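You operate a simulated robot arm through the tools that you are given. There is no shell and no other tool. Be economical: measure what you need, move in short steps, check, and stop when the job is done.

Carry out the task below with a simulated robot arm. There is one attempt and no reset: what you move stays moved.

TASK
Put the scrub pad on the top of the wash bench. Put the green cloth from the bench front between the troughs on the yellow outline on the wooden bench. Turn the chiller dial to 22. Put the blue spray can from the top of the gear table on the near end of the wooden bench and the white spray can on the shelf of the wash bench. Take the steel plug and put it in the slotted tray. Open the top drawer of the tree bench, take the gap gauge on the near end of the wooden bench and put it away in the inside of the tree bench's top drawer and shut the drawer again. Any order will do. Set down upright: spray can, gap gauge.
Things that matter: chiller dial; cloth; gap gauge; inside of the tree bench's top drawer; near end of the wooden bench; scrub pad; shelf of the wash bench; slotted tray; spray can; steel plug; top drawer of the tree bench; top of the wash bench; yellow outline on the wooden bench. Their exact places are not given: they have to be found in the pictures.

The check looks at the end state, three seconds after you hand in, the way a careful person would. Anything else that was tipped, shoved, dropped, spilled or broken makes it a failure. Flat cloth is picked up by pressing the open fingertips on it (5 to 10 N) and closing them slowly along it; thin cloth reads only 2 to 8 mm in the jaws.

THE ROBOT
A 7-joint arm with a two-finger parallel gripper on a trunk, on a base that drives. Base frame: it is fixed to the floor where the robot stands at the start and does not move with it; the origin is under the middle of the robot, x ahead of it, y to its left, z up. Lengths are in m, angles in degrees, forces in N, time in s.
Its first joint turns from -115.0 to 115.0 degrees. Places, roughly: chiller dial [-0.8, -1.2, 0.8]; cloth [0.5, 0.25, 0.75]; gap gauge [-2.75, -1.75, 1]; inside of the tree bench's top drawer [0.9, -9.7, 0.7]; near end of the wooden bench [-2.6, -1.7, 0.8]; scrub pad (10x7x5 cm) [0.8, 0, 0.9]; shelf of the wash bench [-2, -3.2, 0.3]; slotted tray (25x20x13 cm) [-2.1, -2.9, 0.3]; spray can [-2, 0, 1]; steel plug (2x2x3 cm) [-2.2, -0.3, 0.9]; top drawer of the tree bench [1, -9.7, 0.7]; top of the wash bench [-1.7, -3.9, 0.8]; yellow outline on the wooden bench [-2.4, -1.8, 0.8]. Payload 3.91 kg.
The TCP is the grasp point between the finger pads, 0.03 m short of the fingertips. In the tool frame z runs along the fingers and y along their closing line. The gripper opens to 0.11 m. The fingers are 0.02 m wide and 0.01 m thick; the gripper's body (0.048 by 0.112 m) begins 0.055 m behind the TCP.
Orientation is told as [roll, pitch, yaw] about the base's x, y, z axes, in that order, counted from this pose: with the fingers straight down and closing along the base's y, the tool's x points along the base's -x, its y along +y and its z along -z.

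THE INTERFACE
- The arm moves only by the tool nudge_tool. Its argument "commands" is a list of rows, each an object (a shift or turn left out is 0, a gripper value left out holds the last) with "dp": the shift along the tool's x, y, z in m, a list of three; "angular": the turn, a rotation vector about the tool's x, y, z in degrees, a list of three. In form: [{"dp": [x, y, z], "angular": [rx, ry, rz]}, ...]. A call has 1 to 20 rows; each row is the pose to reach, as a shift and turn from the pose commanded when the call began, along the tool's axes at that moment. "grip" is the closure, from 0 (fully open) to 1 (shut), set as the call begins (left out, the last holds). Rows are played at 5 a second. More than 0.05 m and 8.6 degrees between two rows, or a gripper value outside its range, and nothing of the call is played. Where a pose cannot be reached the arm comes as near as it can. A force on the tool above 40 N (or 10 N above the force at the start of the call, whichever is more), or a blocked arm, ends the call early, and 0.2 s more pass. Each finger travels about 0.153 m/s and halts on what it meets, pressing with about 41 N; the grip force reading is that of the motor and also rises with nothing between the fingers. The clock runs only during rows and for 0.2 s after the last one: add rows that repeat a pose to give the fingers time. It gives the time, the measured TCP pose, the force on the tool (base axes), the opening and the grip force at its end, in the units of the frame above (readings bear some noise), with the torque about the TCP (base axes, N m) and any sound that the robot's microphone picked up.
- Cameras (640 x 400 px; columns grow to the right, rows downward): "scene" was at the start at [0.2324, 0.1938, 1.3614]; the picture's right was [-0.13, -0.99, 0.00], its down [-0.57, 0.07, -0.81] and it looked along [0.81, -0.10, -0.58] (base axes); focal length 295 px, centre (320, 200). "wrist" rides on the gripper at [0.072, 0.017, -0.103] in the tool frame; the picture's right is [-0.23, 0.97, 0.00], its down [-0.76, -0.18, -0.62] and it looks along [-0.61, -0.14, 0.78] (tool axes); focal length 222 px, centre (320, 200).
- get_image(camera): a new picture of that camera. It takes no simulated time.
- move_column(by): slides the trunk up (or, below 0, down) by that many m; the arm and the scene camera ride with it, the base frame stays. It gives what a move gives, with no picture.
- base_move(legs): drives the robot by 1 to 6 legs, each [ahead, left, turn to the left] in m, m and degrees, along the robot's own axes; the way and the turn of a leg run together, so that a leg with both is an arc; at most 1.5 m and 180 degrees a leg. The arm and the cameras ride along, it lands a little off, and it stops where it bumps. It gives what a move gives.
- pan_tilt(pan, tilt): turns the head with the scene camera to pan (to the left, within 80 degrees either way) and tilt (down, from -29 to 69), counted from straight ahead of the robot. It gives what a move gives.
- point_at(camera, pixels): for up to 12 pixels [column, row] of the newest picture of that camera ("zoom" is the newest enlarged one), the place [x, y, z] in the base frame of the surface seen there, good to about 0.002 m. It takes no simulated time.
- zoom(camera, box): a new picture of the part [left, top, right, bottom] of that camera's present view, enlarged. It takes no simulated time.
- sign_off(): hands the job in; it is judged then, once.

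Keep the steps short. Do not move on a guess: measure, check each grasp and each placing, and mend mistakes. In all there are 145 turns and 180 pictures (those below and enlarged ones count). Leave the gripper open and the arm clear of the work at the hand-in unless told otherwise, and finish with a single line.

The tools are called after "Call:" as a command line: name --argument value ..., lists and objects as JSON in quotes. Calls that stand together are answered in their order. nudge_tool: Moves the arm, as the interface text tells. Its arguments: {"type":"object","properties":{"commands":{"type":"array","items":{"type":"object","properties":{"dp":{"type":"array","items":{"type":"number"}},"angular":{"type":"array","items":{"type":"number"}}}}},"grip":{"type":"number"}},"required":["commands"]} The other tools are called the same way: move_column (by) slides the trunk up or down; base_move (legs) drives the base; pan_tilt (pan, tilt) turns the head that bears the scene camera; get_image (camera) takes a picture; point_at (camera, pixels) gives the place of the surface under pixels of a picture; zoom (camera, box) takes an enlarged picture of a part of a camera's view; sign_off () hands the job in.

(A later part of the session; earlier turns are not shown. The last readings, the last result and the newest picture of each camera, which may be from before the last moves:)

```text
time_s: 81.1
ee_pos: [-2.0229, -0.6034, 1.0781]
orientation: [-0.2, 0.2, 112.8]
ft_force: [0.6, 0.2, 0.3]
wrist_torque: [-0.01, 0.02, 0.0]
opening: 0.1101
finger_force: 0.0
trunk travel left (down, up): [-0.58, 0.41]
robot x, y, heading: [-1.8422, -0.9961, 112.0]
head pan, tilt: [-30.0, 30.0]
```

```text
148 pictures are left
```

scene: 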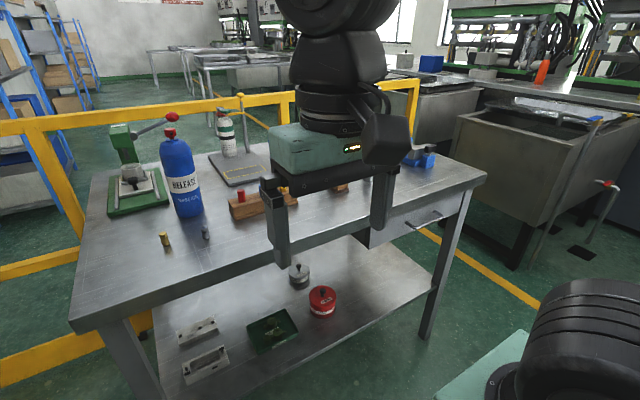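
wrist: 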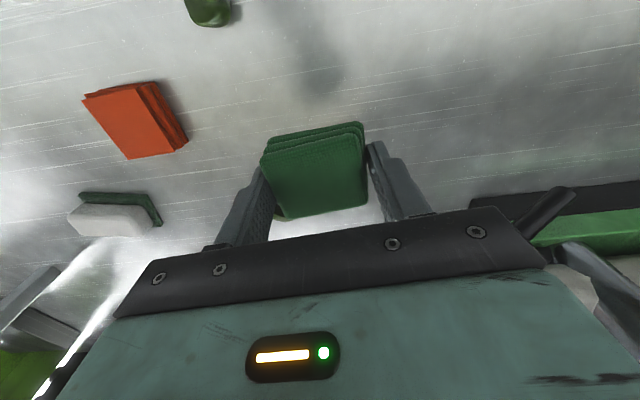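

The steel plug is at (-2.243,-0.302). The blue can stands at about (-2.30,-0.16), too tall for a grasp from above, so I'll take it with a tool tilted toward horizontal. First I bring it straight ahead of me.

Call:
base_move --legs '[[0.2, 0.11, 0]]'

Call:
nudge_tool --commands '[{"dp": [0, 0, 0], "angular": [0, -8, 0]}, {"dp": [0, 0, 0], "angular": [0, -16, 0]}, {"dp": [0, 0, 0], "angular": [0, -24, 0]}, {"dp": [0, 0, 0], "angular": [0, -32, 0]}, {"dp": [0, 0, 0], "angular": [0, -40, 0]}, {"dp": [0, 0, 0], "angular": [0, -48, 0]}, {"dp": [0, 0, 0], "angular": [0, -56, 0]}, {"dp": [0, 0, 0], "angular": [0, -64, 0]}, {"dp": [0, 0, 0], "angular": [0, -64, 0]}]'

Call:
get_image --camera "wrist"

Call:
pan_tilt --pan 5 --tilt 35

Call:
get_image --camera "scene"

```text
time_s: 82.8
ee_pos: [-2.1992, -0.459, 1.0789]
orientation: [-0.2, 0.2, 112.8]
ft_force: [0.2, -0.5, 0.5]
wrist_torque: [-0.03, -0.01, 0.0]
opening: 0.11
finger_force: 0.0
trunk travel left (down, up): [-0.58, 0.41]
robot x, y, heading: [-2.017, -0.8519, 111.8]
head pan, tilt: [-30.0, 30.0]
```

```text
time_s: 84.8
ee_pos: [-2.2661, -0.4638, 1.1071]
orientation: [-0.5, -63.8, 113.1]
ft_force: [-0.8, -0.5, -0.4]
wrist_torque: [-0.02, 0.01, 0.01]
opening: 0.1098
finger_force: 0.1
out of reach, approached as far as the arm can: row 1, 2, 3, 4, 5, 6, 7, 8, 9
trunk travel left (down, up): [-0.58, 0.41]
robot x, y, heading: [-2.0215, -0.8477, 111.6]
head pan, tilt: [-30.0, 30.0]
```

```text
147 pictures are left
```

wrist: 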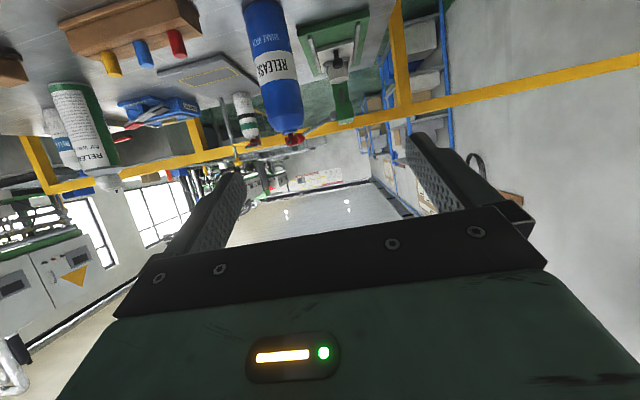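

```text
time_s: 85.8
ee_pos: [-2.2648, -0.4631, 1.1056]
orientation: [-0.4, -63.7, 113.2]
ft_force: [-0.3, -0.4, -0.4]
wrist_torque: [0.0, -0.01, 0.0]
opening: 0.1101
finger_force: 0.0
trunk travel left (down, up): [-0.58, 0.41]
robot x, y, heading: [-2.015, -0.8524, 111.9]
head pan, tilt: [5.0, 35.0]
```

```text
146 pictures are left
```

scene: 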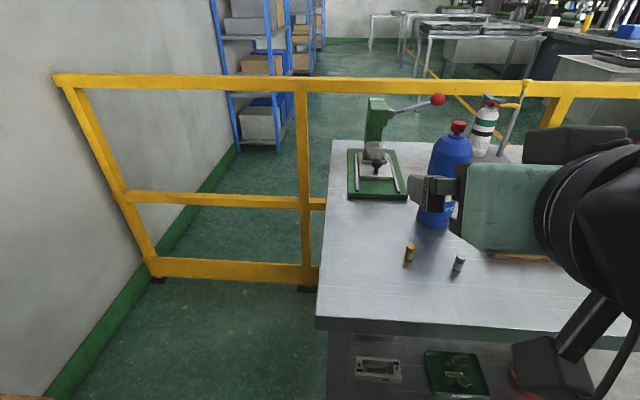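

The tool is tilted; the blue can is at (270,65) of the wrist view. I measure it.

Call:
point_at --camera "wrist" --pixels '[[268, 40], [251, 40], [287, 40], [273, 65], [256, 65], [294, 65], [281, 100], [294, 138]]'

Call:
point_at --camera "scene" --pixels '[[459, 264], [459, 258], [409, 250]]'

```text
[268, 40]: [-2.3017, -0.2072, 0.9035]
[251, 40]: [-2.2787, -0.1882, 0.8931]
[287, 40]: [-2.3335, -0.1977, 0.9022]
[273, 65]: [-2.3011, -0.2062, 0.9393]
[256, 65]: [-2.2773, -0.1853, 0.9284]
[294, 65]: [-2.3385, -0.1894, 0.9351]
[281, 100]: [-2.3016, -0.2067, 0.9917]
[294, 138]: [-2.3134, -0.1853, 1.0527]
```

```text
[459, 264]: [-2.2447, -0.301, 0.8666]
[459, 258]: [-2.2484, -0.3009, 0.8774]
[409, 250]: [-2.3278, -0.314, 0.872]
```

The can: centre (-2.309,-0.174), radius 0.034, top 1.06. I go to a point 0.15 m short of it at z≈0.965.

Call:
nudge_tool --commands '[{"dp": [0.017, -0.018, 0.036]}, {"dp": [0.034, -0.036, 0.072]}, {"dp": [0.051, -0.054, 0.108]}, {"dp": [0.06, -0.073, 0.144]}, {"dp": [0.07, -0.073, 0.179]}, {"dp": [0.07, -0.073, 0.179]}]'

Call:
get_image --camera "wrist"

Call:
get_image --camera "scene"

```text
time_s: 87.2
ee_pos: [-2.2925, -0.2876, 0.9802]
orientation: [-0.5, -63.7, 113.2]
ft_force: [0.6, 0.3, -0.2]
wrist_torque: [-0.01, 0.04, 0.03]
opening: 0.11
finger_force: 0.0
out of reach, approached as far as the arm can: row 1, 2, 3, 4, 5, 6
trunk travel left (down, up): [-0.58, 0.41]
robot x, y, heading: [-2.0191, -0.8497, 111.9]
head pan, tilt: [5.0, 35.0]
```

```text
145 pictures are left
```

wrist: 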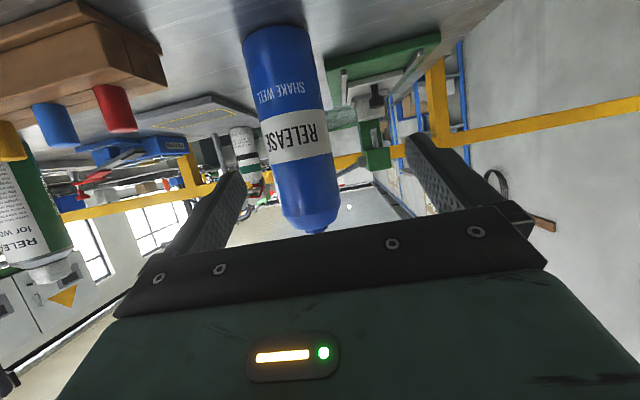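

```text
144 pictures are left
```

scene: 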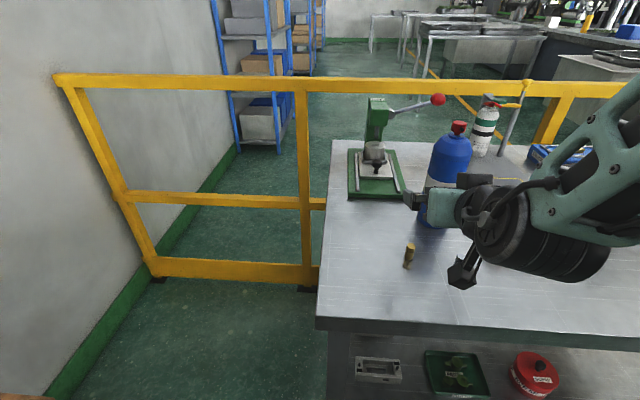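

The arm says the pose commanded wasn't reached (too close in). I issue a null row to see which pose is held as commanded.

Call:
nudge_tool --commands '[{"dp": [0, 0, 0]}]'

```text
time_s: 87.6
ee_pos: [-2.292, -0.287, 0.9789]
orientation: [-0.5, -63.8, 113.2]
ft_force: [-0.5, -0.9, -0.2]
wrist_torque: [-0.02, 0.0, 0.01]
opening: 0.1101
finger_force: 0.0
trunk travel left (down, up): [-0.58, 0.41]
robot x, y, heading: [-2.0214, -0.8518, 112.0]
head pan, tilt: [5.0, 35.0]
```

The measured pose is the new base. The can centre is 0.11 ahead and 0.029 to the right; I correct the side offset first, then check.

Call:
nudge_tool --commands '[{"dp": [0.005, -0.014, 0.003]}, {"dp": [0.011, -0.029, 0.005]}, {"dp": [0.011, -0.029, 0.005]}]'

Call:
get_image --camera "wrist"

```text
time_s: 88.4
ee_pos: [-2.2794, -0.2657, 0.972]
orientation: [-0.6, -63.7, 113.2]
ft_force: [0.1, 0.3, 0.7]
wrist_torque: [0.0, 0.02, -0.02]
opening: 0.1096
finger_force: 0.0
out of reach, approached as far as the arm can: row 1, 2, 3
trunk travel left (down, up): [-0.58, 0.41]
robot x, y, heading: [-2.0166, -0.8517, 112.1]
head pan, tilt: [5.0, 35.0]
```

```text
143 pictures are left
```

wrist: 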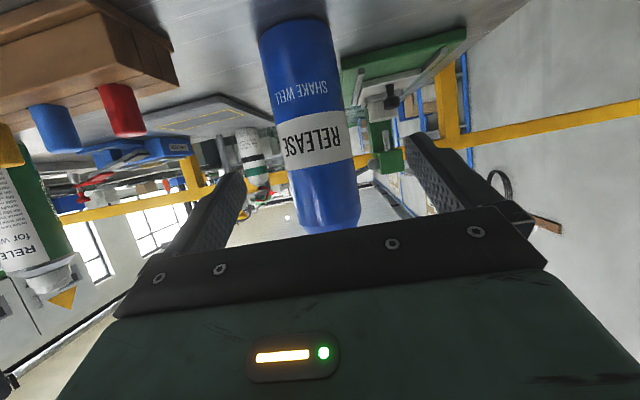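

Can is now centred between the fingers to about 9 mm. I advance in steps to the can's axis.

Call:
nudge_tool --commands '[{"dp": [-0.011, -0.009, 0.0225]}, {"dp": [-0.022, -0.009, 0.045]}, {"dp": [-0.022, -0.009, 0.045]}]'

Call:
get_image --camera "wrist"

```text
time_s: 89.2
ee_pos: [-2.2913, -0.2171, 0.972]
orientation: [-0.5, -63.8, 113.2]
ft_force: [0.6, -0.8, -0.5]
wrist_torque: [0.03, 0.03, -0.01]
opening: 0.1099
finger_force: 0.0
trunk travel left (down, up): [-0.58, 0.41]
robot x, y, heading: [-2.0192, -0.8509, 111.9]
head pan, tilt: [5.0, 35.0]
```

```text
142 pictures are left
```

wrist: 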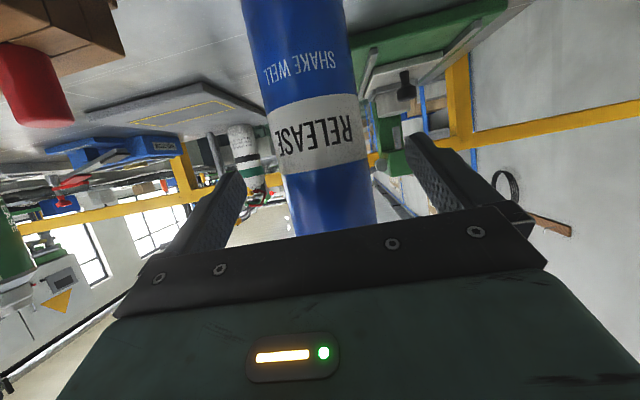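

Centred. Last 0.04 m and close.

Call:
nudge_tool --commands '[{"dp": [-0.009, 0, 0.018]}, {"dp": [-0.0175, 0, 0.036]}, {"dp": [-0.0175, 0, 0.036]}]'

Call:
nudge_tool --commands '[{}, {}, {}, {}]' --grip 1

Call:
nudge_tool --commands '[{"dp": [-0.036, 0, -0.0175]}, {"dp": [-0.072, 0, -0.035]}, {"dp": [-0.072, 0, -0.035]}]'

Call:
get_image --camera "scene"

```text
time_s: 90.0
ee_pos: [-2.3074, -0.1786, 0.9708]
orientation: [-0.5, -63.7, 113.3]
ft_force: [-0.8, 0.0, 0.1]
wrist_torque: [0.02, -0.03, -0.05]
opening: 0.1098
finger_force: 0.1
trunk travel left (down, up): [-0.58, 0.41]
robot x, y, heading: [-2.0218, -0.8558, 111.8]
head pan, tilt: [5.0, 35.0]
```

```text
time_s: 91.0
ee_pos: [-2.3062, -0.1795, 0.9706]
orientation: [-0.5, -63.9, 113.3]
ft_force: [-1.5, 0.2, 0.7]
wrist_torque: [0.11, 0.05, 0.03]
opening: 0.0651
finger_force: 40.8
trunk travel left (down, up): [-0.58, 0.41]
robot x, y, heading: [-2.016, -0.8533, 111.8]
head pan, tilt: [5.0, 35.0]
```

```text
time_s: 91.8
ee_pos: [-2.3085, -0.179, 1.0499]
orientation: [-0.5, -63.6, 113.2]
ft_force: [1.0, 0.3, -4.0]
wrist_torque: [-0.03, -0.01, 0.01]
opening: 0.0654
finger_force: 40.8
trunk travel left (down, up): [-0.58, 0.41]
robot x, y, heading: [-2.021, -0.8524, 112.0]
head pan, tilt: [5.0, 35.0]
```

```text
141 pictures are left
```

scene: 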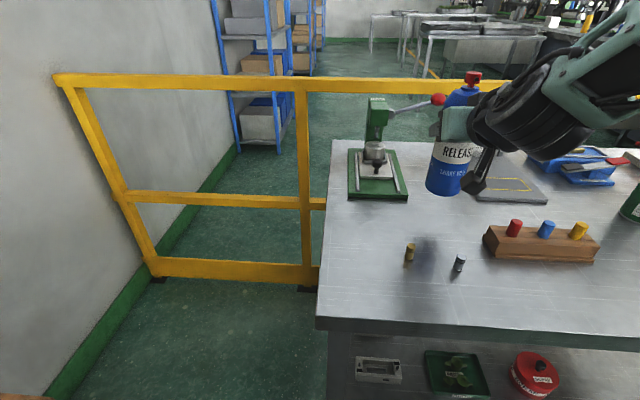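

The blue can is held upright (bottom is 0.122 below the TCP). I raise it, back away, turn left to the wooden bench.

Call:
nudge_tool --commands '[{"dp": [-0.036, 0, -0.0175]}, {"dp": [-0.063, 0, -0.031]}, {"dp": [-0.063, 0, -0.031]}]'

Call:
base_move --legs '[[-0.5, -0.12, 0], [0, 0, 90]]'

Call:
pan_tilt --pan 0 --tilt 45

Call:
get_image --camera "scene"

```text
time_s: 92.6
ee_pos: [-2.3077, -0.1791, 1.1207]
orientation: [-0.4, -63.8, 113.2]
ft_force: [0.5, 1.0, -3.3]
wrist_torque: [-0.05, 0.0, 0.04]
opening: 0.0654
finger_force: 41.4
trunk travel left (down, up): [-0.58, 0.41]
robot x, y, heading: [-2.0213, -0.85, 111.9]
head pan, tilt: [5.0, 35.0]
```

```text
time_s: 99.5
ee_pos: [-2.3914, -1.5656, 1.1194]
orientation: [-0.5, -63.7, -156.2]
ft_force: [-1.1, 0.0, -4.0]
wrist_torque: [-0.04, -0.03, 0.0]
opening: 0.0656
finger_force: 40.7
trunk travel left (down, up): [-0.58, 0.41]
robot x, y, heading: [-1.7227, -1.2717, -157.7]
head pan, tilt: [5.0, 35.0]
```

```text
time_s: 100.2
ee_pos: [-2.391, -1.5667, 1.1201]
orientation: [-0.5, -63.7, -156.2]
ft_force: [-0.2, -0.1, -4.2]
wrist_torque: [0.0, -0.08, -0.02]
opening: 0.0653
finger_force: 41.3
trunk travel left (down, up): [-0.58, 0.41]
robot x, y, heading: [-1.7229, -1.2717, -157.5]
head pan, tilt: [0.0, 45.0]
```

```text
140 pictures are left
```

scene: 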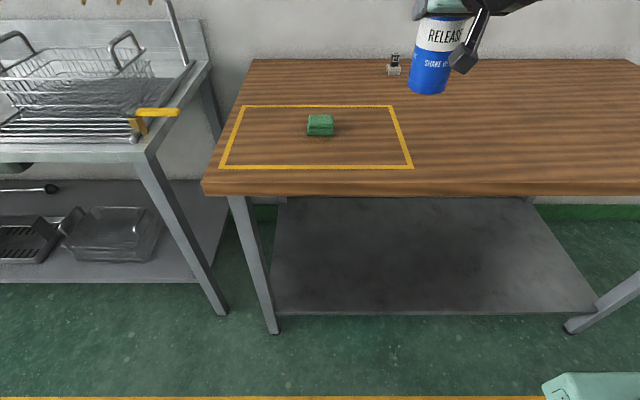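

I drive left 0.148 and ahead 0.33 so the can is above a free spot behind the outline.

Call:
base_move --legs '[[0, 0.148, 0], [0.33, 0, 0]]'

Call:
get_image --camera "scene"

```text
time_s: 103.3
ee_pos: [-2.6373, -1.8313, 1.1199]
orientation: [-0.5, -63.7, -156.0]
ft_force: [0.2, -0.1, -4.6]
wrist_torque: [0.01, -0.03, 0.0]
opening: 0.0654
finger_force: 41.4
trunk travel left (down, up): [-0.58, 0.41]
robot x, y, heading: [-1.9729, -1.5348, -157.2]
head pan, tilt: [0.0, 45.0]
```

```text
139 pictures are left
```

scene: 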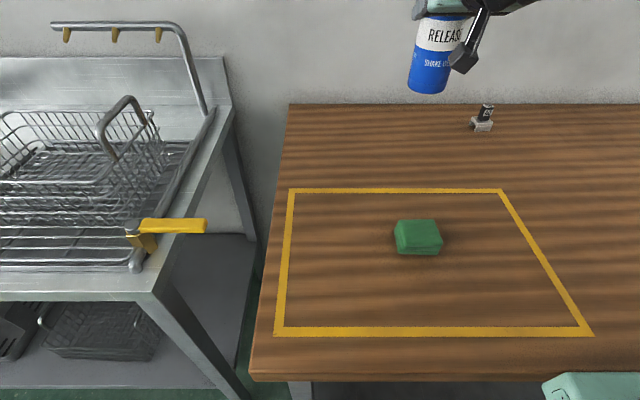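

Right over the spot. I lower by 0.148 to just touch.

Call:
nudge_tool --commands '[{"dp": [0.035, 0, 0.0175]}, {"dp": [0.07, 0, 0.035]}, {"dp": [0.105, 0, 0.0525]}, {"dp": [0.127, 0, 0.063]}, {"dp": [0.1325, 0, 0.0656]}, {"dp": [0.1325, 0, 0.0656]}]'

Call:
get_image --camera "scene"

```text
time_s: 104.7
ee_pos: [-2.6379, -1.8304, 0.9722]
orientation: [-0.4, -63.8, -156.1]
ft_force: [-0.3, -0.3, -2.9]
wrist_torque: [-0.02, 0.0, 0.01]
opening: 0.0651
finger_force: 41.2
trunk travel left (down, up): [-0.58, 0.41]
robot x, y, heading: [-1.9679, -1.535, -157.7]
head pan, tilt: [0.0, 45.0]
```

```text
138 pictures are left
```

scene: 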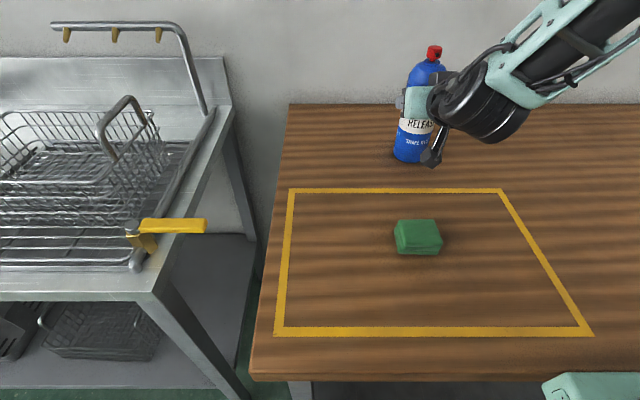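

The can is standing. I lower 1 mm more, open, and back the base straight off.

Call:
nudge_tool --commands '[{"dp": [0.001, 0, 0.0005]}, {"dp": [0.001, 0, 0.0005]}]'

Call:
nudge_tool --commands '[{}, {}, {}]' --grip 0

Call:
base_move --legs '[[-0.45, 0, 0]]'

Call:
get_image --camera "scene"

```text
time_s: 105.3
ee_pos: [-2.6382, -1.8303, 0.971]
orientation: [-0.4, -63.7, -156.1]
ft_force: [-0.1, -0.5, -3.3]
wrist_torque: [0.05, -0.04, -0.01]
opening: 0.0653
finger_force: 41.5
trunk travel left (down, up): [-0.58, 0.41]
robot x, y, heading: [-1.9689, -1.5334, -157.4]
head pan, tilt: [0.0, 45.0]
```

```text
time_s: 106.1
ee_pos: [-2.6378, -1.8298, 0.9714]
orientation: [-0.5, -63.7, -156.1]
ft_force: [0.3, -0.5, -0.3]
wrist_torque: [0.05, -0.03, -0.02]
opening: 0.11
finger_force: 0.0
trunk travel left (down, up): [-0.58, 0.41]
robot x, y, heading: [-1.9706, -1.5314, -157.3]
head pan, tilt: [0.0, 45.0]
```

```text
time_s: 108.9
ee_pos: [-2.2177, -1.6593, 0.9709]
orientation: [-0.6, -63.8, -155.7]
ft_force: [0.0, -0.5, 0.2]
wrist_torque: [-0.01, 0.01, -0.02]
opening: 0.1102
finger_force: 0.1
trunk travel left (down, up): [-0.58, 0.41]
robot x, y, heading: [-1.5513, -1.3614, -157.0]
head pan, tilt: [0.0, 45.0]
```

```text
137 pictures are left
```

scene: 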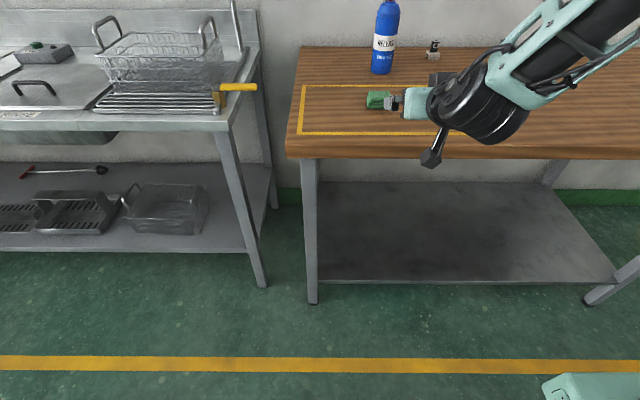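

Blue can upright behind the outline, cloth untouched. I raise the arm a bit, turn right toward the gear table and look for the white can.

Call:
nudge_tool --commands '[{"dp": [-0.04, 0, -0.02]}, {"dp": [-0.08, 0, -0.04]}, {"dp": [-0.12, 0, -0.06]}, {"dp": [-0.12, 0, -0.06]}]'

Call:
base_move --legs '[[0, 0, -90], [0.4, 0, 0], [0.1, -0.3, 0]]'

Call:
pan_tilt --pan 10 --tilt 30

Call:
get_image --camera "scene"

Call:
get_image --camera "wrist"

```text
time_s: 109.9
ee_pos: [-2.2185, -1.661, 1.1063]
orientation: [-0.6, -63.7, -155.7]
ft_force: [0.3, 0.3, 0.5]
wrist_torque: [-0.01, 0.03, 0.01]
opening: 0.1099
finger_force: 0.0
trunk travel left (down, up): [-0.58, 0.41]
robot x, y, heading: [-1.5538, -1.3584, -157.1]
head pan, tilt: [0.0, 45.0]
```

```text
time_s: 117.9
ee_pos: [-1.7851, -0.1137, 1.1064]
orientation: [-0.5, -63.7, 115.0]
ft_force: [0.3, 0.5, 0.3]
wrist_torque: [-0.01, 0.03, -0.02]
opening: 0.1099
finger_force: 0.1
trunk travel left (down, up): [-0.58, 0.41]
robot x, y, heading: [-1.4771, -0.7769, 113.4]
head pan, tilt: [0.0, 45.0]
```

```text
time_s: 118.7
ee_pos: [-1.7852, -0.115, 1.1066]
orientation: [-0.5, -63.8, 114.9]
ft_force: [1.1, -0.1, 0.6]
wrist_torque: [-0.02, -0.01, 0.0]
opening: 0.1101
finger_force: 0.1
trunk travel left (down, up): [-0.58, 0.41]
robot x, y, heading: [-1.4775, -0.7754, 113.5]
head pan, tilt: [10.0, 30.0]
```

```text
136 pictures are left
```

scene: 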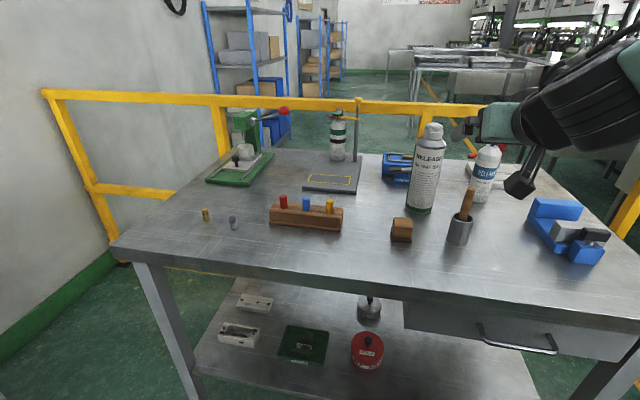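

```text
135 pictures are left
```

wrist: 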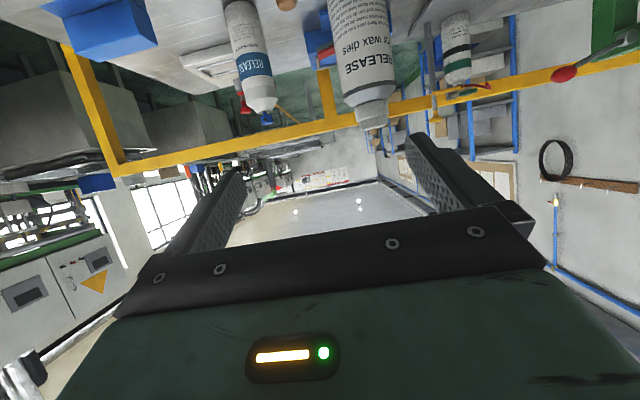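

Three white-ish bottles: (425,165), (485,172) and (338,135). I enlarge to tell which is the white spray can.

Call:
zoom --camera "scene" --box '[400, 110, 520, 220]'

Call:
zoom --camera "scene" --box '[300, 95, 400, 200]'

```text
3.64 times, centred on (460, 165) of scene
```

zoom: 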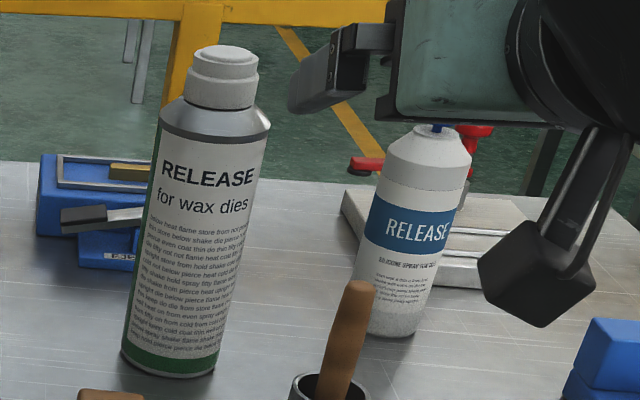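

```text
3.81 times, centred on (350, 148) of scene
```

zoom: 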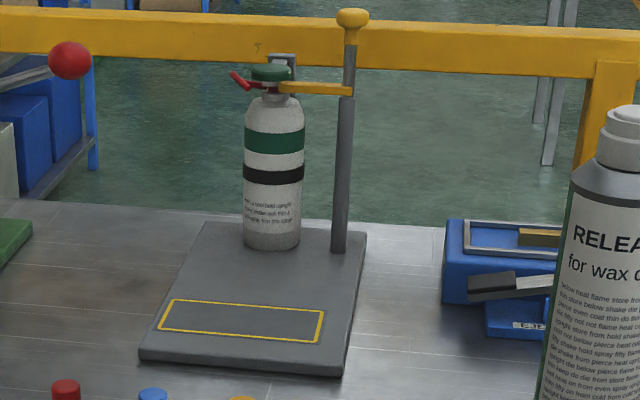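

The white can with the blue "RELEASE – silicone spray" label is the blue can's counterpart; that's the one. I measure it and its neighbours.

Call:
point_at --camera "wrist" --pixels '[[245, 30], [228, 30], [262, 30], [252, 62], [236, 62], [269, 62], [360, 50], [335, 50], [388, 50], [266, 118], [110, 35]]'

Call:
point_at --camera "scene" --pixels '[[460, 232], [448, 232], [472, 232], [468, 192], [402, 230], [550, 240], [530, 210], [420, 290], [330, 275], [425, 130], [560, 300]]'

```text
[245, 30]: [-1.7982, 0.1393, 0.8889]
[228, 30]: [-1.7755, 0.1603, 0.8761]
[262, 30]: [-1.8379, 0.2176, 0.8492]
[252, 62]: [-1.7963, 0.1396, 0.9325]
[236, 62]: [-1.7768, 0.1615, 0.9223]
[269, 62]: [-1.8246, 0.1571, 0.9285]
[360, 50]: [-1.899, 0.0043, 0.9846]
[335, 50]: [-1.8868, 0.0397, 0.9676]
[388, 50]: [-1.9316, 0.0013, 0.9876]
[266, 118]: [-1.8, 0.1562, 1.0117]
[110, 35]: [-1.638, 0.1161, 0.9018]
```

```text
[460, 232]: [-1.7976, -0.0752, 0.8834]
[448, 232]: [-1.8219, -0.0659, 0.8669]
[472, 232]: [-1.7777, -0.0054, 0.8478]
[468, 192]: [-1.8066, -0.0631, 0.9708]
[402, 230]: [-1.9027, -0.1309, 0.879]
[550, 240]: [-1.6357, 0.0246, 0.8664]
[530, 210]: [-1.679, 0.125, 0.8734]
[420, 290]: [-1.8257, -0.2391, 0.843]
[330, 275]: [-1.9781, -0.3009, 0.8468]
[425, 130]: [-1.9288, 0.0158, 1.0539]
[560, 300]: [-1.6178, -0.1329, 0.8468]
```

White can centre (-1.8015, 0.164), radius 0.025, top about 1.02. I come from above with the tilted tool; I raise a little, turn 8.5° right and drive so the TCP is above it.

Call:
nudge_tool --commands '[{"dp": [-0.027, 0, -0.013]}, {"dp": [-0.027, 0, -0.013]}]'

Call:
base_move --legs '[[0, 0, -8.5], [0, 0.051, 0], [0.2, 0, 0]]'

Call:
get_image --camera "wrist"

Call:
get_image --camera "scene"

```text
time_s: 119.3
ee_pos: [-1.786, -0.1141, 1.1359]
orientation: [-0.5, -63.7, 115.0]
ft_force: [0.0, -0.4, -0.3]
wrist_torque: [-0.01, 0.01, -0.02]
opening: 0.1101
finger_force: 0.1
trunk travel left (down, up): [-0.58, 0.41]
robot x, y, heading: [-1.4788, -0.7748, 113.5]
head pan, tilt: [10.0, 30.0]
```

```text
time_s: 122.0
ee_pos: [-1.7879, 0.1045, 1.1359]
orientation: [-0.4, -63.8, 106.5]
ft_force: [0.3, -0.2, -0.2]
wrist_torque: [-0.01, 0.01, 0.0]
opening: 0.1097
finger_force: 0.0
trunk travel left (down, up): [-0.58, 0.41]
robot x, y, heading: [-1.5785, -0.5976, 105.1]
head pan, tilt: [10.0, 30.0]
```

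```text
132 pictures are left
```

wrist: 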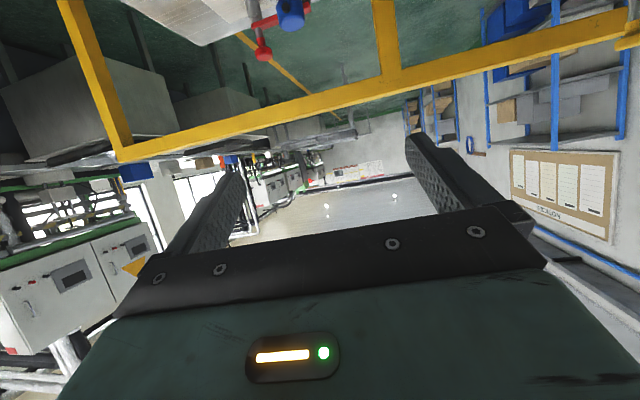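

```text
131 pictures are left
```

scene: 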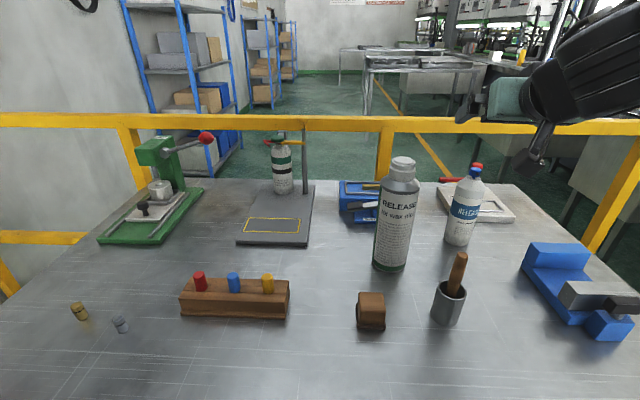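

Target is 0.061 ahead, 4 mm right, 0.18 down. I move ahead then partly down, and check.

Call:
nudge_tool --commands '[{"dp": [-0.013, -0.002, 0.026]}, {"dp": [-0.0256, -0.004, 0.052]}, {"dp": [0.01, -0.004, 0.07]}, {"dp": [0.028, -0.004, 0.0785]}, {"dp": [0.028, -0.004, 0.0785]}]'

Call:
zoom --camera "scene" --box '[360, 100, 600, 250]'

Call:
get_image --camera "wrist"

```text
time_s: 123.2
ee_pos: [-1.8001, 0.1627, 1.0756]
orientation: [-0.5, -63.9, 106.5]
ft_force: [-0.2, 0.3, 0.3]
wrist_torque: [0.01, -0.04, -0.01]
opening: 0.1101
finger_force: 0.1
trunk travel left (down, up): [-0.58, 0.41]
robot x, y, heading: [-1.5783, -0.5926, 105.2]
head pan, tilt: [10.0, 30.0]
```

```text
2.67 times, centred on (480, 175) of scene
```

zoom: 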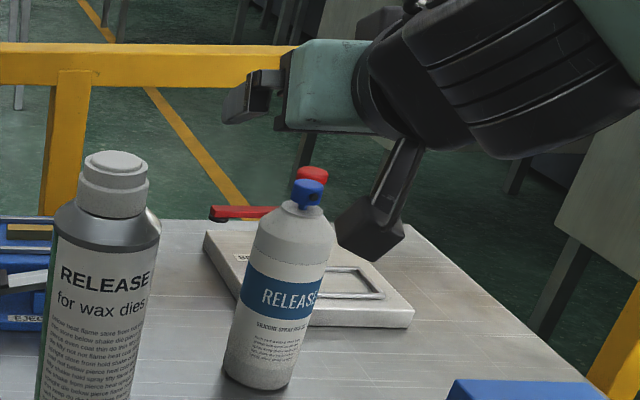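

```text
129 pictures are left
```

wrist: 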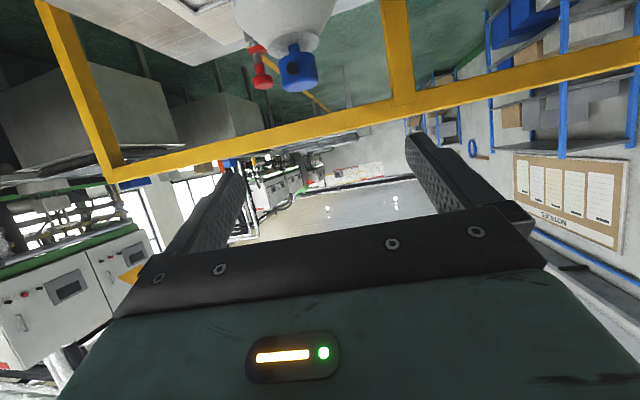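

Call:
point_at --camera "wrist" --pixels '[[298, 70], [280, 20], [245, 15], [325, 15], [298, 88]]'

Call:
point_at --camera "zoom" --pixels '[[270, 340], [240, 320], [305, 340], [285, 250], [305, 200]]'

```text
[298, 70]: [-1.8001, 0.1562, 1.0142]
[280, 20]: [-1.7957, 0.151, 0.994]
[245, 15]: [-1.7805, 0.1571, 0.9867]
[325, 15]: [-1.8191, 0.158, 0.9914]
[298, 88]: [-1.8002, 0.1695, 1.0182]
```

```text
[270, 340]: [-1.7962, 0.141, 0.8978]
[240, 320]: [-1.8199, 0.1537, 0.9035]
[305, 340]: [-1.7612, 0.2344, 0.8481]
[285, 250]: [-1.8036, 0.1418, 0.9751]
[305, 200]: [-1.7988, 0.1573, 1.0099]
```

Aligned to within 2 mm. I descend to z≈0.955 and close.

Call:
nudge_tool --commands '[{"dp": [0.036, 0, 0.0177]}, {"dp": [0.072, 0, 0.0354]}, {"dp": [0.108, 0, 0.053]}, {"dp": [0.108, 0, 0.053]}]'

Call:
nudge_tool --commands '[{}, {}, {}, {}]' --grip 1

Call:
nudge_tool --commands '[{"dp": [-0.036, 0, -0.0177]}, {"dp": [-0.072, 0, -0.0354]}, {"dp": [-0.108, 0, -0.053]}, {"dp": [-0.144, 0, -0.0708]}, {"dp": [-0.16, 0, -0.079]}, {"dp": [-0.16, 0, -0.079]}]'

Call:
get_image --camera "scene"

```text
time_s: 124.2
ee_pos: [-1.7992, 0.1618, 0.9543]
orientation: [-0.4, -63.8, 106.4]
ft_force: [0.0, 0.0, -0.7]
wrist_torque: [0.03, 0.01, -0.02]
opening: 0.11
finger_force: 0.0
trunk travel left (down, up): [-0.58, 0.41]
robot x, y, heading: [-1.5817, -0.5935, 105.3]
head pan, tilt: [10.0, 30.0]
```

```text
time_s: 125.2
ee_pos: [-1.7991, 0.1624, 0.9554]
orientation: [-0.4, -63.9, 106.5]
ft_force: [-1.4, 0.1, 1.0]
wrist_torque: [-0.01, 0.04, -0.02]
opening: 0.0512
finger_force: 40.5
trunk travel left (down, up): [-0.58, 0.41]
robot x, y, heading: [-1.5775, -0.5956, 104.9]
head pan, tilt: [10.0, 30.0]
```

```text
time_s: 126.6
ee_pos: [-1.7998, 0.1613, 1.1364]
orientation: [-0.5, -63.7, 106.5]
ft_force: [0.6, 0.3, -1.6]
wrist_torque: [-0.03, 0.03, -0.04]
opening: 0.051
finger_force: 41.0
trunk travel left (down, up): [-0.58, 0.41]
robot x, y, heading: [-1.5756, -0.595, 105.1]
head pan, tilt: [10.0, 30.0]
```

```text
128 pictures are left
```

scene: 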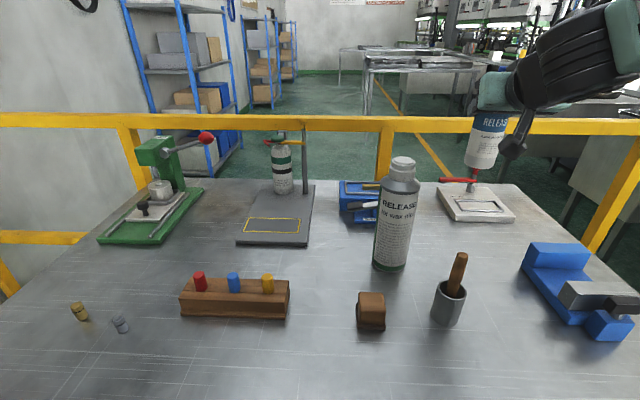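

White can held (bottom 0.106 below TCP). I back away, turn left to face the wall and move towards the wash bench.

Call:
base_move --legs '[[-0.5, 0.2, 0], [0, 0, 97], [0, 0.6, 0]]'

Call:
pan_tilt --pan 25 --tilt 40

Call:
get_image --camera "scene"

```text
time_s: 136.9
ee_pos: [-2.1303, -2.0081, 1.1347]
orientation: [-0.5, -63.7, -156.1]
ft_force: [0.4, -0.9, -1.8]
wrist_torque: [0.02, -0.03, -0.02]
opening: 0.0509
finger_force: 41.2
trunk travel left (down, up): [-0.58, 0.41]
robot x, y, heading: [-1.4068, -1.6901, -157.1]
head pan, tilt: [10.0, 30.0]
```

```text
time_s: 137.6
ee_pos: [-2.131, -2.0081, 1.1355]
orientation: [-0.4, -63.8, -156.2]
ft_force: [0.4, -0.3, -1.8]
wrist_torque: [-0.01, -0.01, 0.0]
opening: 0.0506
finger_force: 40.7
trunk travel left (down, up): [-0.58, 0.41]
robot x, y, heading: [-1.4042, -1.6891, -157.6]
head pan, tilt: [25.0, 40.0]
```

```text
127 pictures are left
```

scene: 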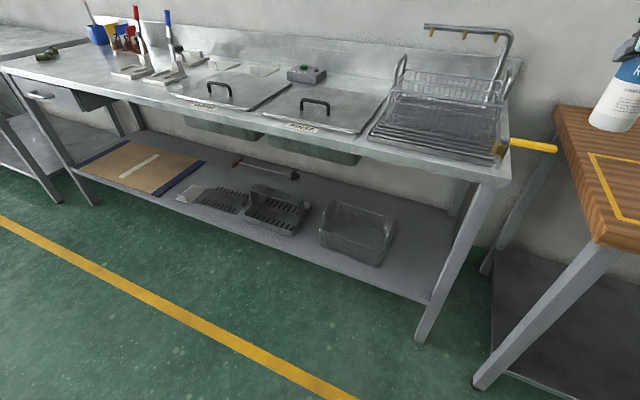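

Good view of the wash bench. I enlarge the shelf to measure the slotted tray and free spots.

Call:
zoom --camera "scene" --box '[140, 130, 460, 330]'

Call:
point_at --camera "zoom" --pixels '[[590, 340], [500, 295], [410, 270], [330, 210], [215, 180], [225, 120], [330, 155], [270, 170], [400, 190], [600, 180], [560, 250], [330, 260]]'

Call:
point_at --camera "scene" --pixels '[[505, 180], [10, 72], [200, 100], [320, 130], [35, 90], [150, 80], [240, 70], [215, 63], [190, 80], [260, 160], [460, 110], [430, 340]]'

```text
2.00 times, centred on (300, 230) of scene
```

zoom: 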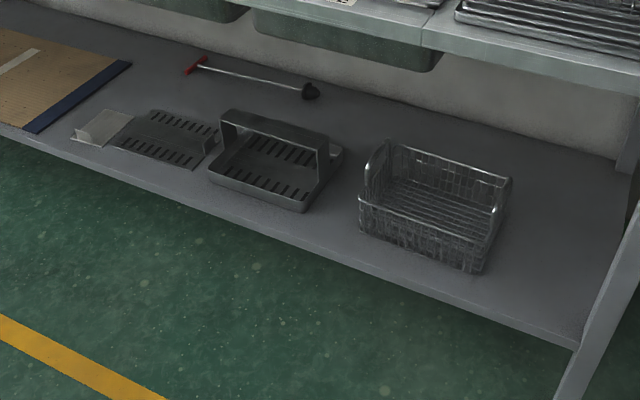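

```text
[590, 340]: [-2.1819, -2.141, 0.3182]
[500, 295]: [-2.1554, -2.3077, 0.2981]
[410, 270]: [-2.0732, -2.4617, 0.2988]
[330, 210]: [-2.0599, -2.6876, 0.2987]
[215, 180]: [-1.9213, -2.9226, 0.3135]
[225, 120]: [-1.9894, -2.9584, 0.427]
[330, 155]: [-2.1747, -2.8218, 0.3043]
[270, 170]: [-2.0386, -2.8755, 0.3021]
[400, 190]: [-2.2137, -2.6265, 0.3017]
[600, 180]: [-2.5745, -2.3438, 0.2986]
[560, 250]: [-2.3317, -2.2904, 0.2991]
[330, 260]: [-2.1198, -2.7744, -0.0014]
```

```text
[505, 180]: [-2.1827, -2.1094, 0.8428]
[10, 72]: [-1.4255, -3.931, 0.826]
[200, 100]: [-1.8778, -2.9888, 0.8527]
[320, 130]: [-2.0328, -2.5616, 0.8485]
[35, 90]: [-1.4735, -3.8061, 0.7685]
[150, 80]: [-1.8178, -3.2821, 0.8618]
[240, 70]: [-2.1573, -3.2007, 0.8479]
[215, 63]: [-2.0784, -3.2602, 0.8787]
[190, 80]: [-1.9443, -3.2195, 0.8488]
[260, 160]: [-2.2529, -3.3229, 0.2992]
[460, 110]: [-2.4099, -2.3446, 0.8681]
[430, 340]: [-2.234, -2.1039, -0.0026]
```

Call:
point_at --camera "zoom" --pixels '[[487, 270], [510, 185], [360, 232], [365, 170], [597, 300], [575, 345], [635, 200], [580, 210], [345, 165], [310, 210], [340, 150], [210, 185]]'

Call:
pan_tilt --pan 15 --tilt 58

Call:
get_image --camera "scene"

```text
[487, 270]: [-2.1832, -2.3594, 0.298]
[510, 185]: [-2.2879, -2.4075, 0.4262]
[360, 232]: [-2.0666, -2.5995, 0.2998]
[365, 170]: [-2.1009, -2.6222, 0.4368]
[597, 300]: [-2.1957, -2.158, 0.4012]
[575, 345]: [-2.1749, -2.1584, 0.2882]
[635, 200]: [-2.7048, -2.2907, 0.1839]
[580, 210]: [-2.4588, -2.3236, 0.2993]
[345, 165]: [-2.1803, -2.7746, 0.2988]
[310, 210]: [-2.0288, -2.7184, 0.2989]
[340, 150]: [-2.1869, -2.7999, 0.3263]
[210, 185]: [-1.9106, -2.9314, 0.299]
```

```text
time_s: 138.4
ee_pos: [-2.1305, -2.0071, 1.1355]
orientation: [-0.5, -63.7, -156.1]
ft_force: [-0.1, 1.1, -1.9]
wrist_torque: [-0.03, 0.0, -0.02]
opening: 0.0504
finger_force: 40.8
trunk travel left (down, up): [-0.58, 0.41]
robot x, y, heading: [-1.4074, -1.6929, -157.4]
head pan, tilt: [15.0, 58.0]
```

```text
125 pictures are left
```

scene: 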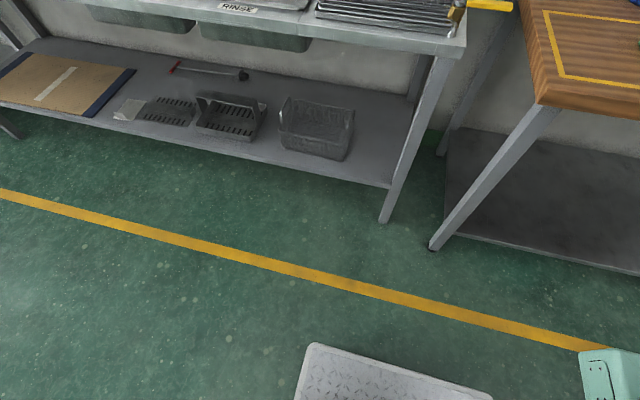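

Between the basket's right side and the bench's right leg there's a 0.18 m gap, at which I will place the can (depth ≈0.13). I back off, shift left 0.215 and lower the trunk.

Call:
base_move --legs '[[-0.15, 0, 0], [0, 0.215, 0]]'

Call:
move_column --by -0.56

Call:
pan_tilt --pan 10 --tilt 30

Call:
get_image --camera "scene"

```text
time_s: 141.1
ee_pos: [-1.9087, -2.1507, 1.1343]
orientation: [-0.6, -63.7, -156.2]
ft_force: [0.2, 0.0, -1.7]
wrist_torque: [-0.01, -0.04, -0.01]
opening: 0.0506
finger_force: 41.3
trunk travel left (down, up): [-0.58, 0.41]
robot x, y, heading: [-1.1808, -1.8369, -157.7]
head pan, tilt: [15.0, 58.0]
```

```text
refused: -0.56 is not a number from -0.4 to 0.4
```

```text
time_s: 142.0
ee_pos: [-1.9091, -2.1506, 1.1351]
orientation: [-0.5, -63.7, -156.1]
ft_force: [0.1, -0.3, -1.2]
wrist_torque: [-0.01, 0.01, 0.0]
opening: 0.0507
finger_force: 41.2
trunk travel left (down, up): [-0.58, 0.41]
robot x, y, heading: [-1.1848, -1.8387, -157.2]
head pan, tilt: [10.0, 30.0]
```

```text
124 pictures are left
```

scene: 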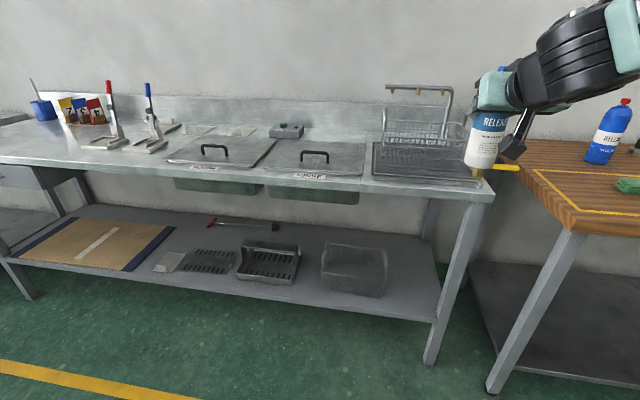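

Sideways it's right (0.143 from the bench corner). I lower the trunk in two calls.

Call:
move_column --by -0.3

Call:
move_column --by -0.27

Call:
get_image --camera "scene"

Call:
get_image --camera "wrist"

```text
time_s: 145.0
ee_pos: [-1.9094, -2.1518, 0.8351]
orientation: [-0.5, -63.7, -156.2]
ft_force: [0.1, 0.0, -1.1]
wrist_torque: [0.02, -0.01, 0.0]
opening: 0.0507
finger_force: 40.8
trunk travel left (down, up): [-0.28, 0.71]
robot x, y, heading: [-1.1872, -1.8321, -157.7]
head pan, tilt: [10.0, 30.0]
```

```text
time_s: 147.8
ee_pos: [-1.9098, -2.1509, 0.5657]
orientation: [-0.5, -63.7, -156.1]
ft_force: [0.4, 0.2, -1.7]
wrist_torque: [0.01, 0.01, -0.01]
opening: 0.0505
finger_force: 41.6
trunk travel left (down, up): [-0.01, 0.98]
robot x, y, heading: [-1.1843, -1.8327, -157.6]
head pan, tilt: [10.0, 30.0]
```

```text
123 pictures are left
```

scene: 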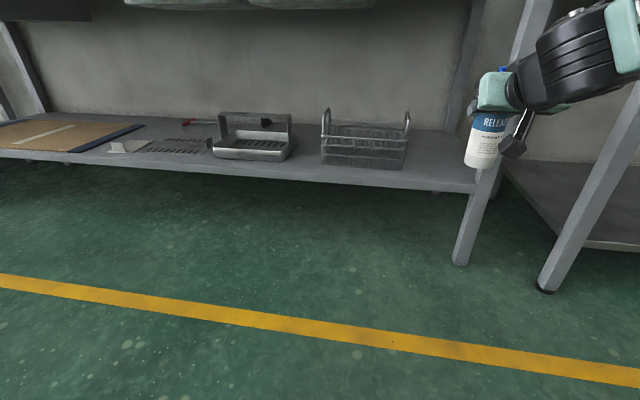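

```text
122 pictures are left
```

wrist: 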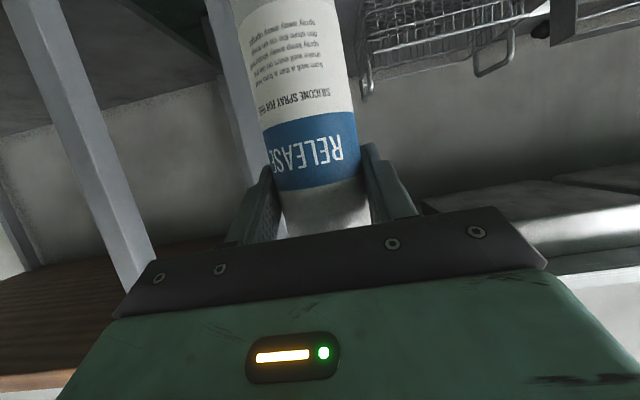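

Legs and basket are on either side. I lower the tool 0.125 in front of the shelf, then drive ahead 0.2 and check.

Call:
nudge_tool --commands '[{"dp": [0.036, 0, 0.0177]}, {"dp": [0.072, 0, 0.0354]}, {"dp": [0.112, 0, 0.0553]}, {"dp": [0.112, 0, 0.0553]}]'

Call:
base_move --legs '[[0.2, 0, 0]]'

Call:
get_image --camera "scene"

Call:
get_image --camera "wrist"

```text
time_s: 148.8
ee_pos: [-1.9092, -2.1508, 0.4404]
orientation: [-0.4, -63.7, -156.3]
ft_force: [-0.5, -0.2, -1.7]
wrist_torque: [-0.01, 0.0, 0.0]
opening: 0.0506
finger_force: 40.9
trunk travel left (down, up): [-0.01, 0.98]
robot x, y, heading: [-1.1877, -1.8364, -157.6]
head pan, tilt: [10.0, 30.0]
```

```text
time_s: 150.4
ee_pos: [-2.0952, -2.2284, 0.4415]
orientation: [-0.5, -63.7, -156.1]
ft_force: [-0.7, 0.4, -0.6]
wrist_torque: [0.03, 0.0, 0.01]
opening: 0.0507
finger_force: 40.9
trunk travel left (down, up): [-0.01, 0.98]
robot x, y, heading: [-1.3688, -1.9126, -157.3]
head pan, tilt: [10.0, 30.0]
```

```text
121 pictures are left
```

scene: 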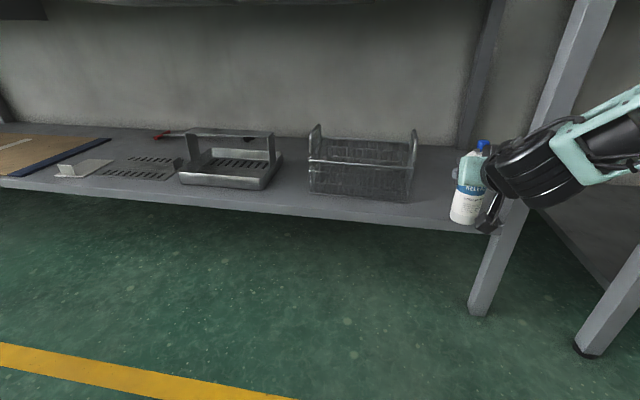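

```text
120 pictures are left
```

wrist: 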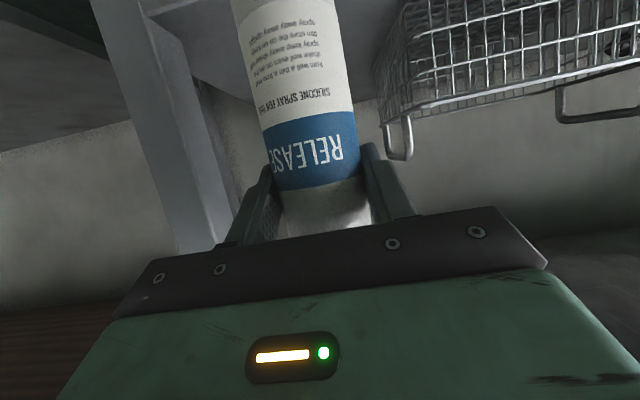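

I measure the forearm and wrist parts to make sure they will clear the bench leg.

Call:
point_at --camera "scene" --pixels '[[525, 160], [545, 180], [570, 140], [600, 110], [630, 95], [630, 165], [535, 140], [500, 240], [540, 110], [580, 180]]'

```text
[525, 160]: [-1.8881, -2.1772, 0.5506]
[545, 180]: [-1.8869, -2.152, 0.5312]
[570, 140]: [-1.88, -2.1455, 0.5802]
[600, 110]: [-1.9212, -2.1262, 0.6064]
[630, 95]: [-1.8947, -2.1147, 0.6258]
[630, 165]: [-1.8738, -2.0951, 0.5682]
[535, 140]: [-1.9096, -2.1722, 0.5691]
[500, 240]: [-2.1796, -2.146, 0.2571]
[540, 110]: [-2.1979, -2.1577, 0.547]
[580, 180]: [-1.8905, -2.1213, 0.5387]
```

Wrist and forearm stay ≥0.2 m in front of the edge, so 0.15 more is fine. Then lower to z≈0.4065.

Call:
base_move --legs '[[0.15, 0, 0]]'

Call:
nudge_tool --commands '[{"dp": [0.016, 0, 0.008]}, {"dp": [0.0305, 0, 0.015]}, {"dp": [0.0305, 0, 0.015]}]'

Call:
get_image --camera "scene"

Call:
get_image --camera "wrist"

```text
time_s: 151.8
ee_pos: [-2.2329, -2.2875, 0.4404]
orientation: [-0.5, -63.7, -156.0]
ft_force: [0.1, -0.4, -1.5]
wrist_torque: [0.01, 0.01, -0.02]
opening: 0.0507
finger_force: 41.1
trunk travel left (down, up): [-0.01, 0.98]
robot x, y, heading: [-1.511, -1.9709, -157.5]
head pan, tilt: [10.0, 30.0]
```

```text
time_s: 152.6
ee_pos: [-2.2329, -2.2881, 0.4069]
orientation: [-0.4, -63.7, -156.1]
ft_force: [-0.5, 0.9, -1.2]
wrist_torque: [-0.01, 0.03, -0.01]
opening: 0.0503
finger_force: 41.1
trunk travel left (down, up): [-0.01, 0.98]
robot x, y, heading: [-1.5104, -1.9693, -157.5]
head pan, tilt: [10.0, 30.0]
```

```text
119 pictures are left
```

scene: 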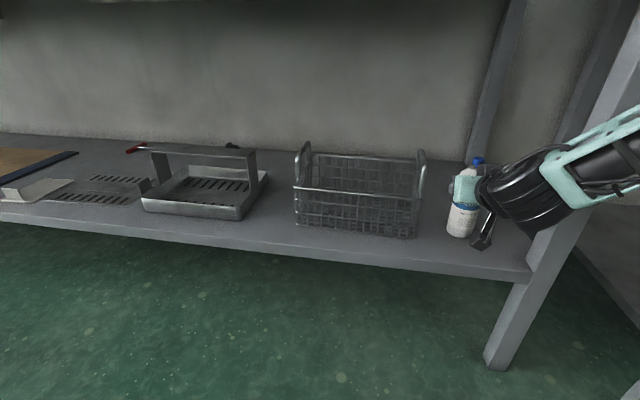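

```text
118 pictures are left
```

wrist: 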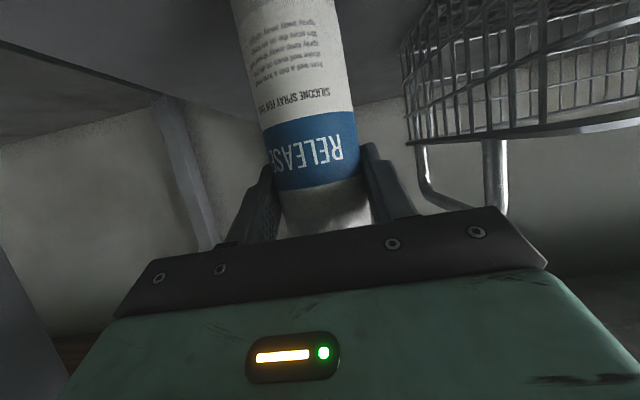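

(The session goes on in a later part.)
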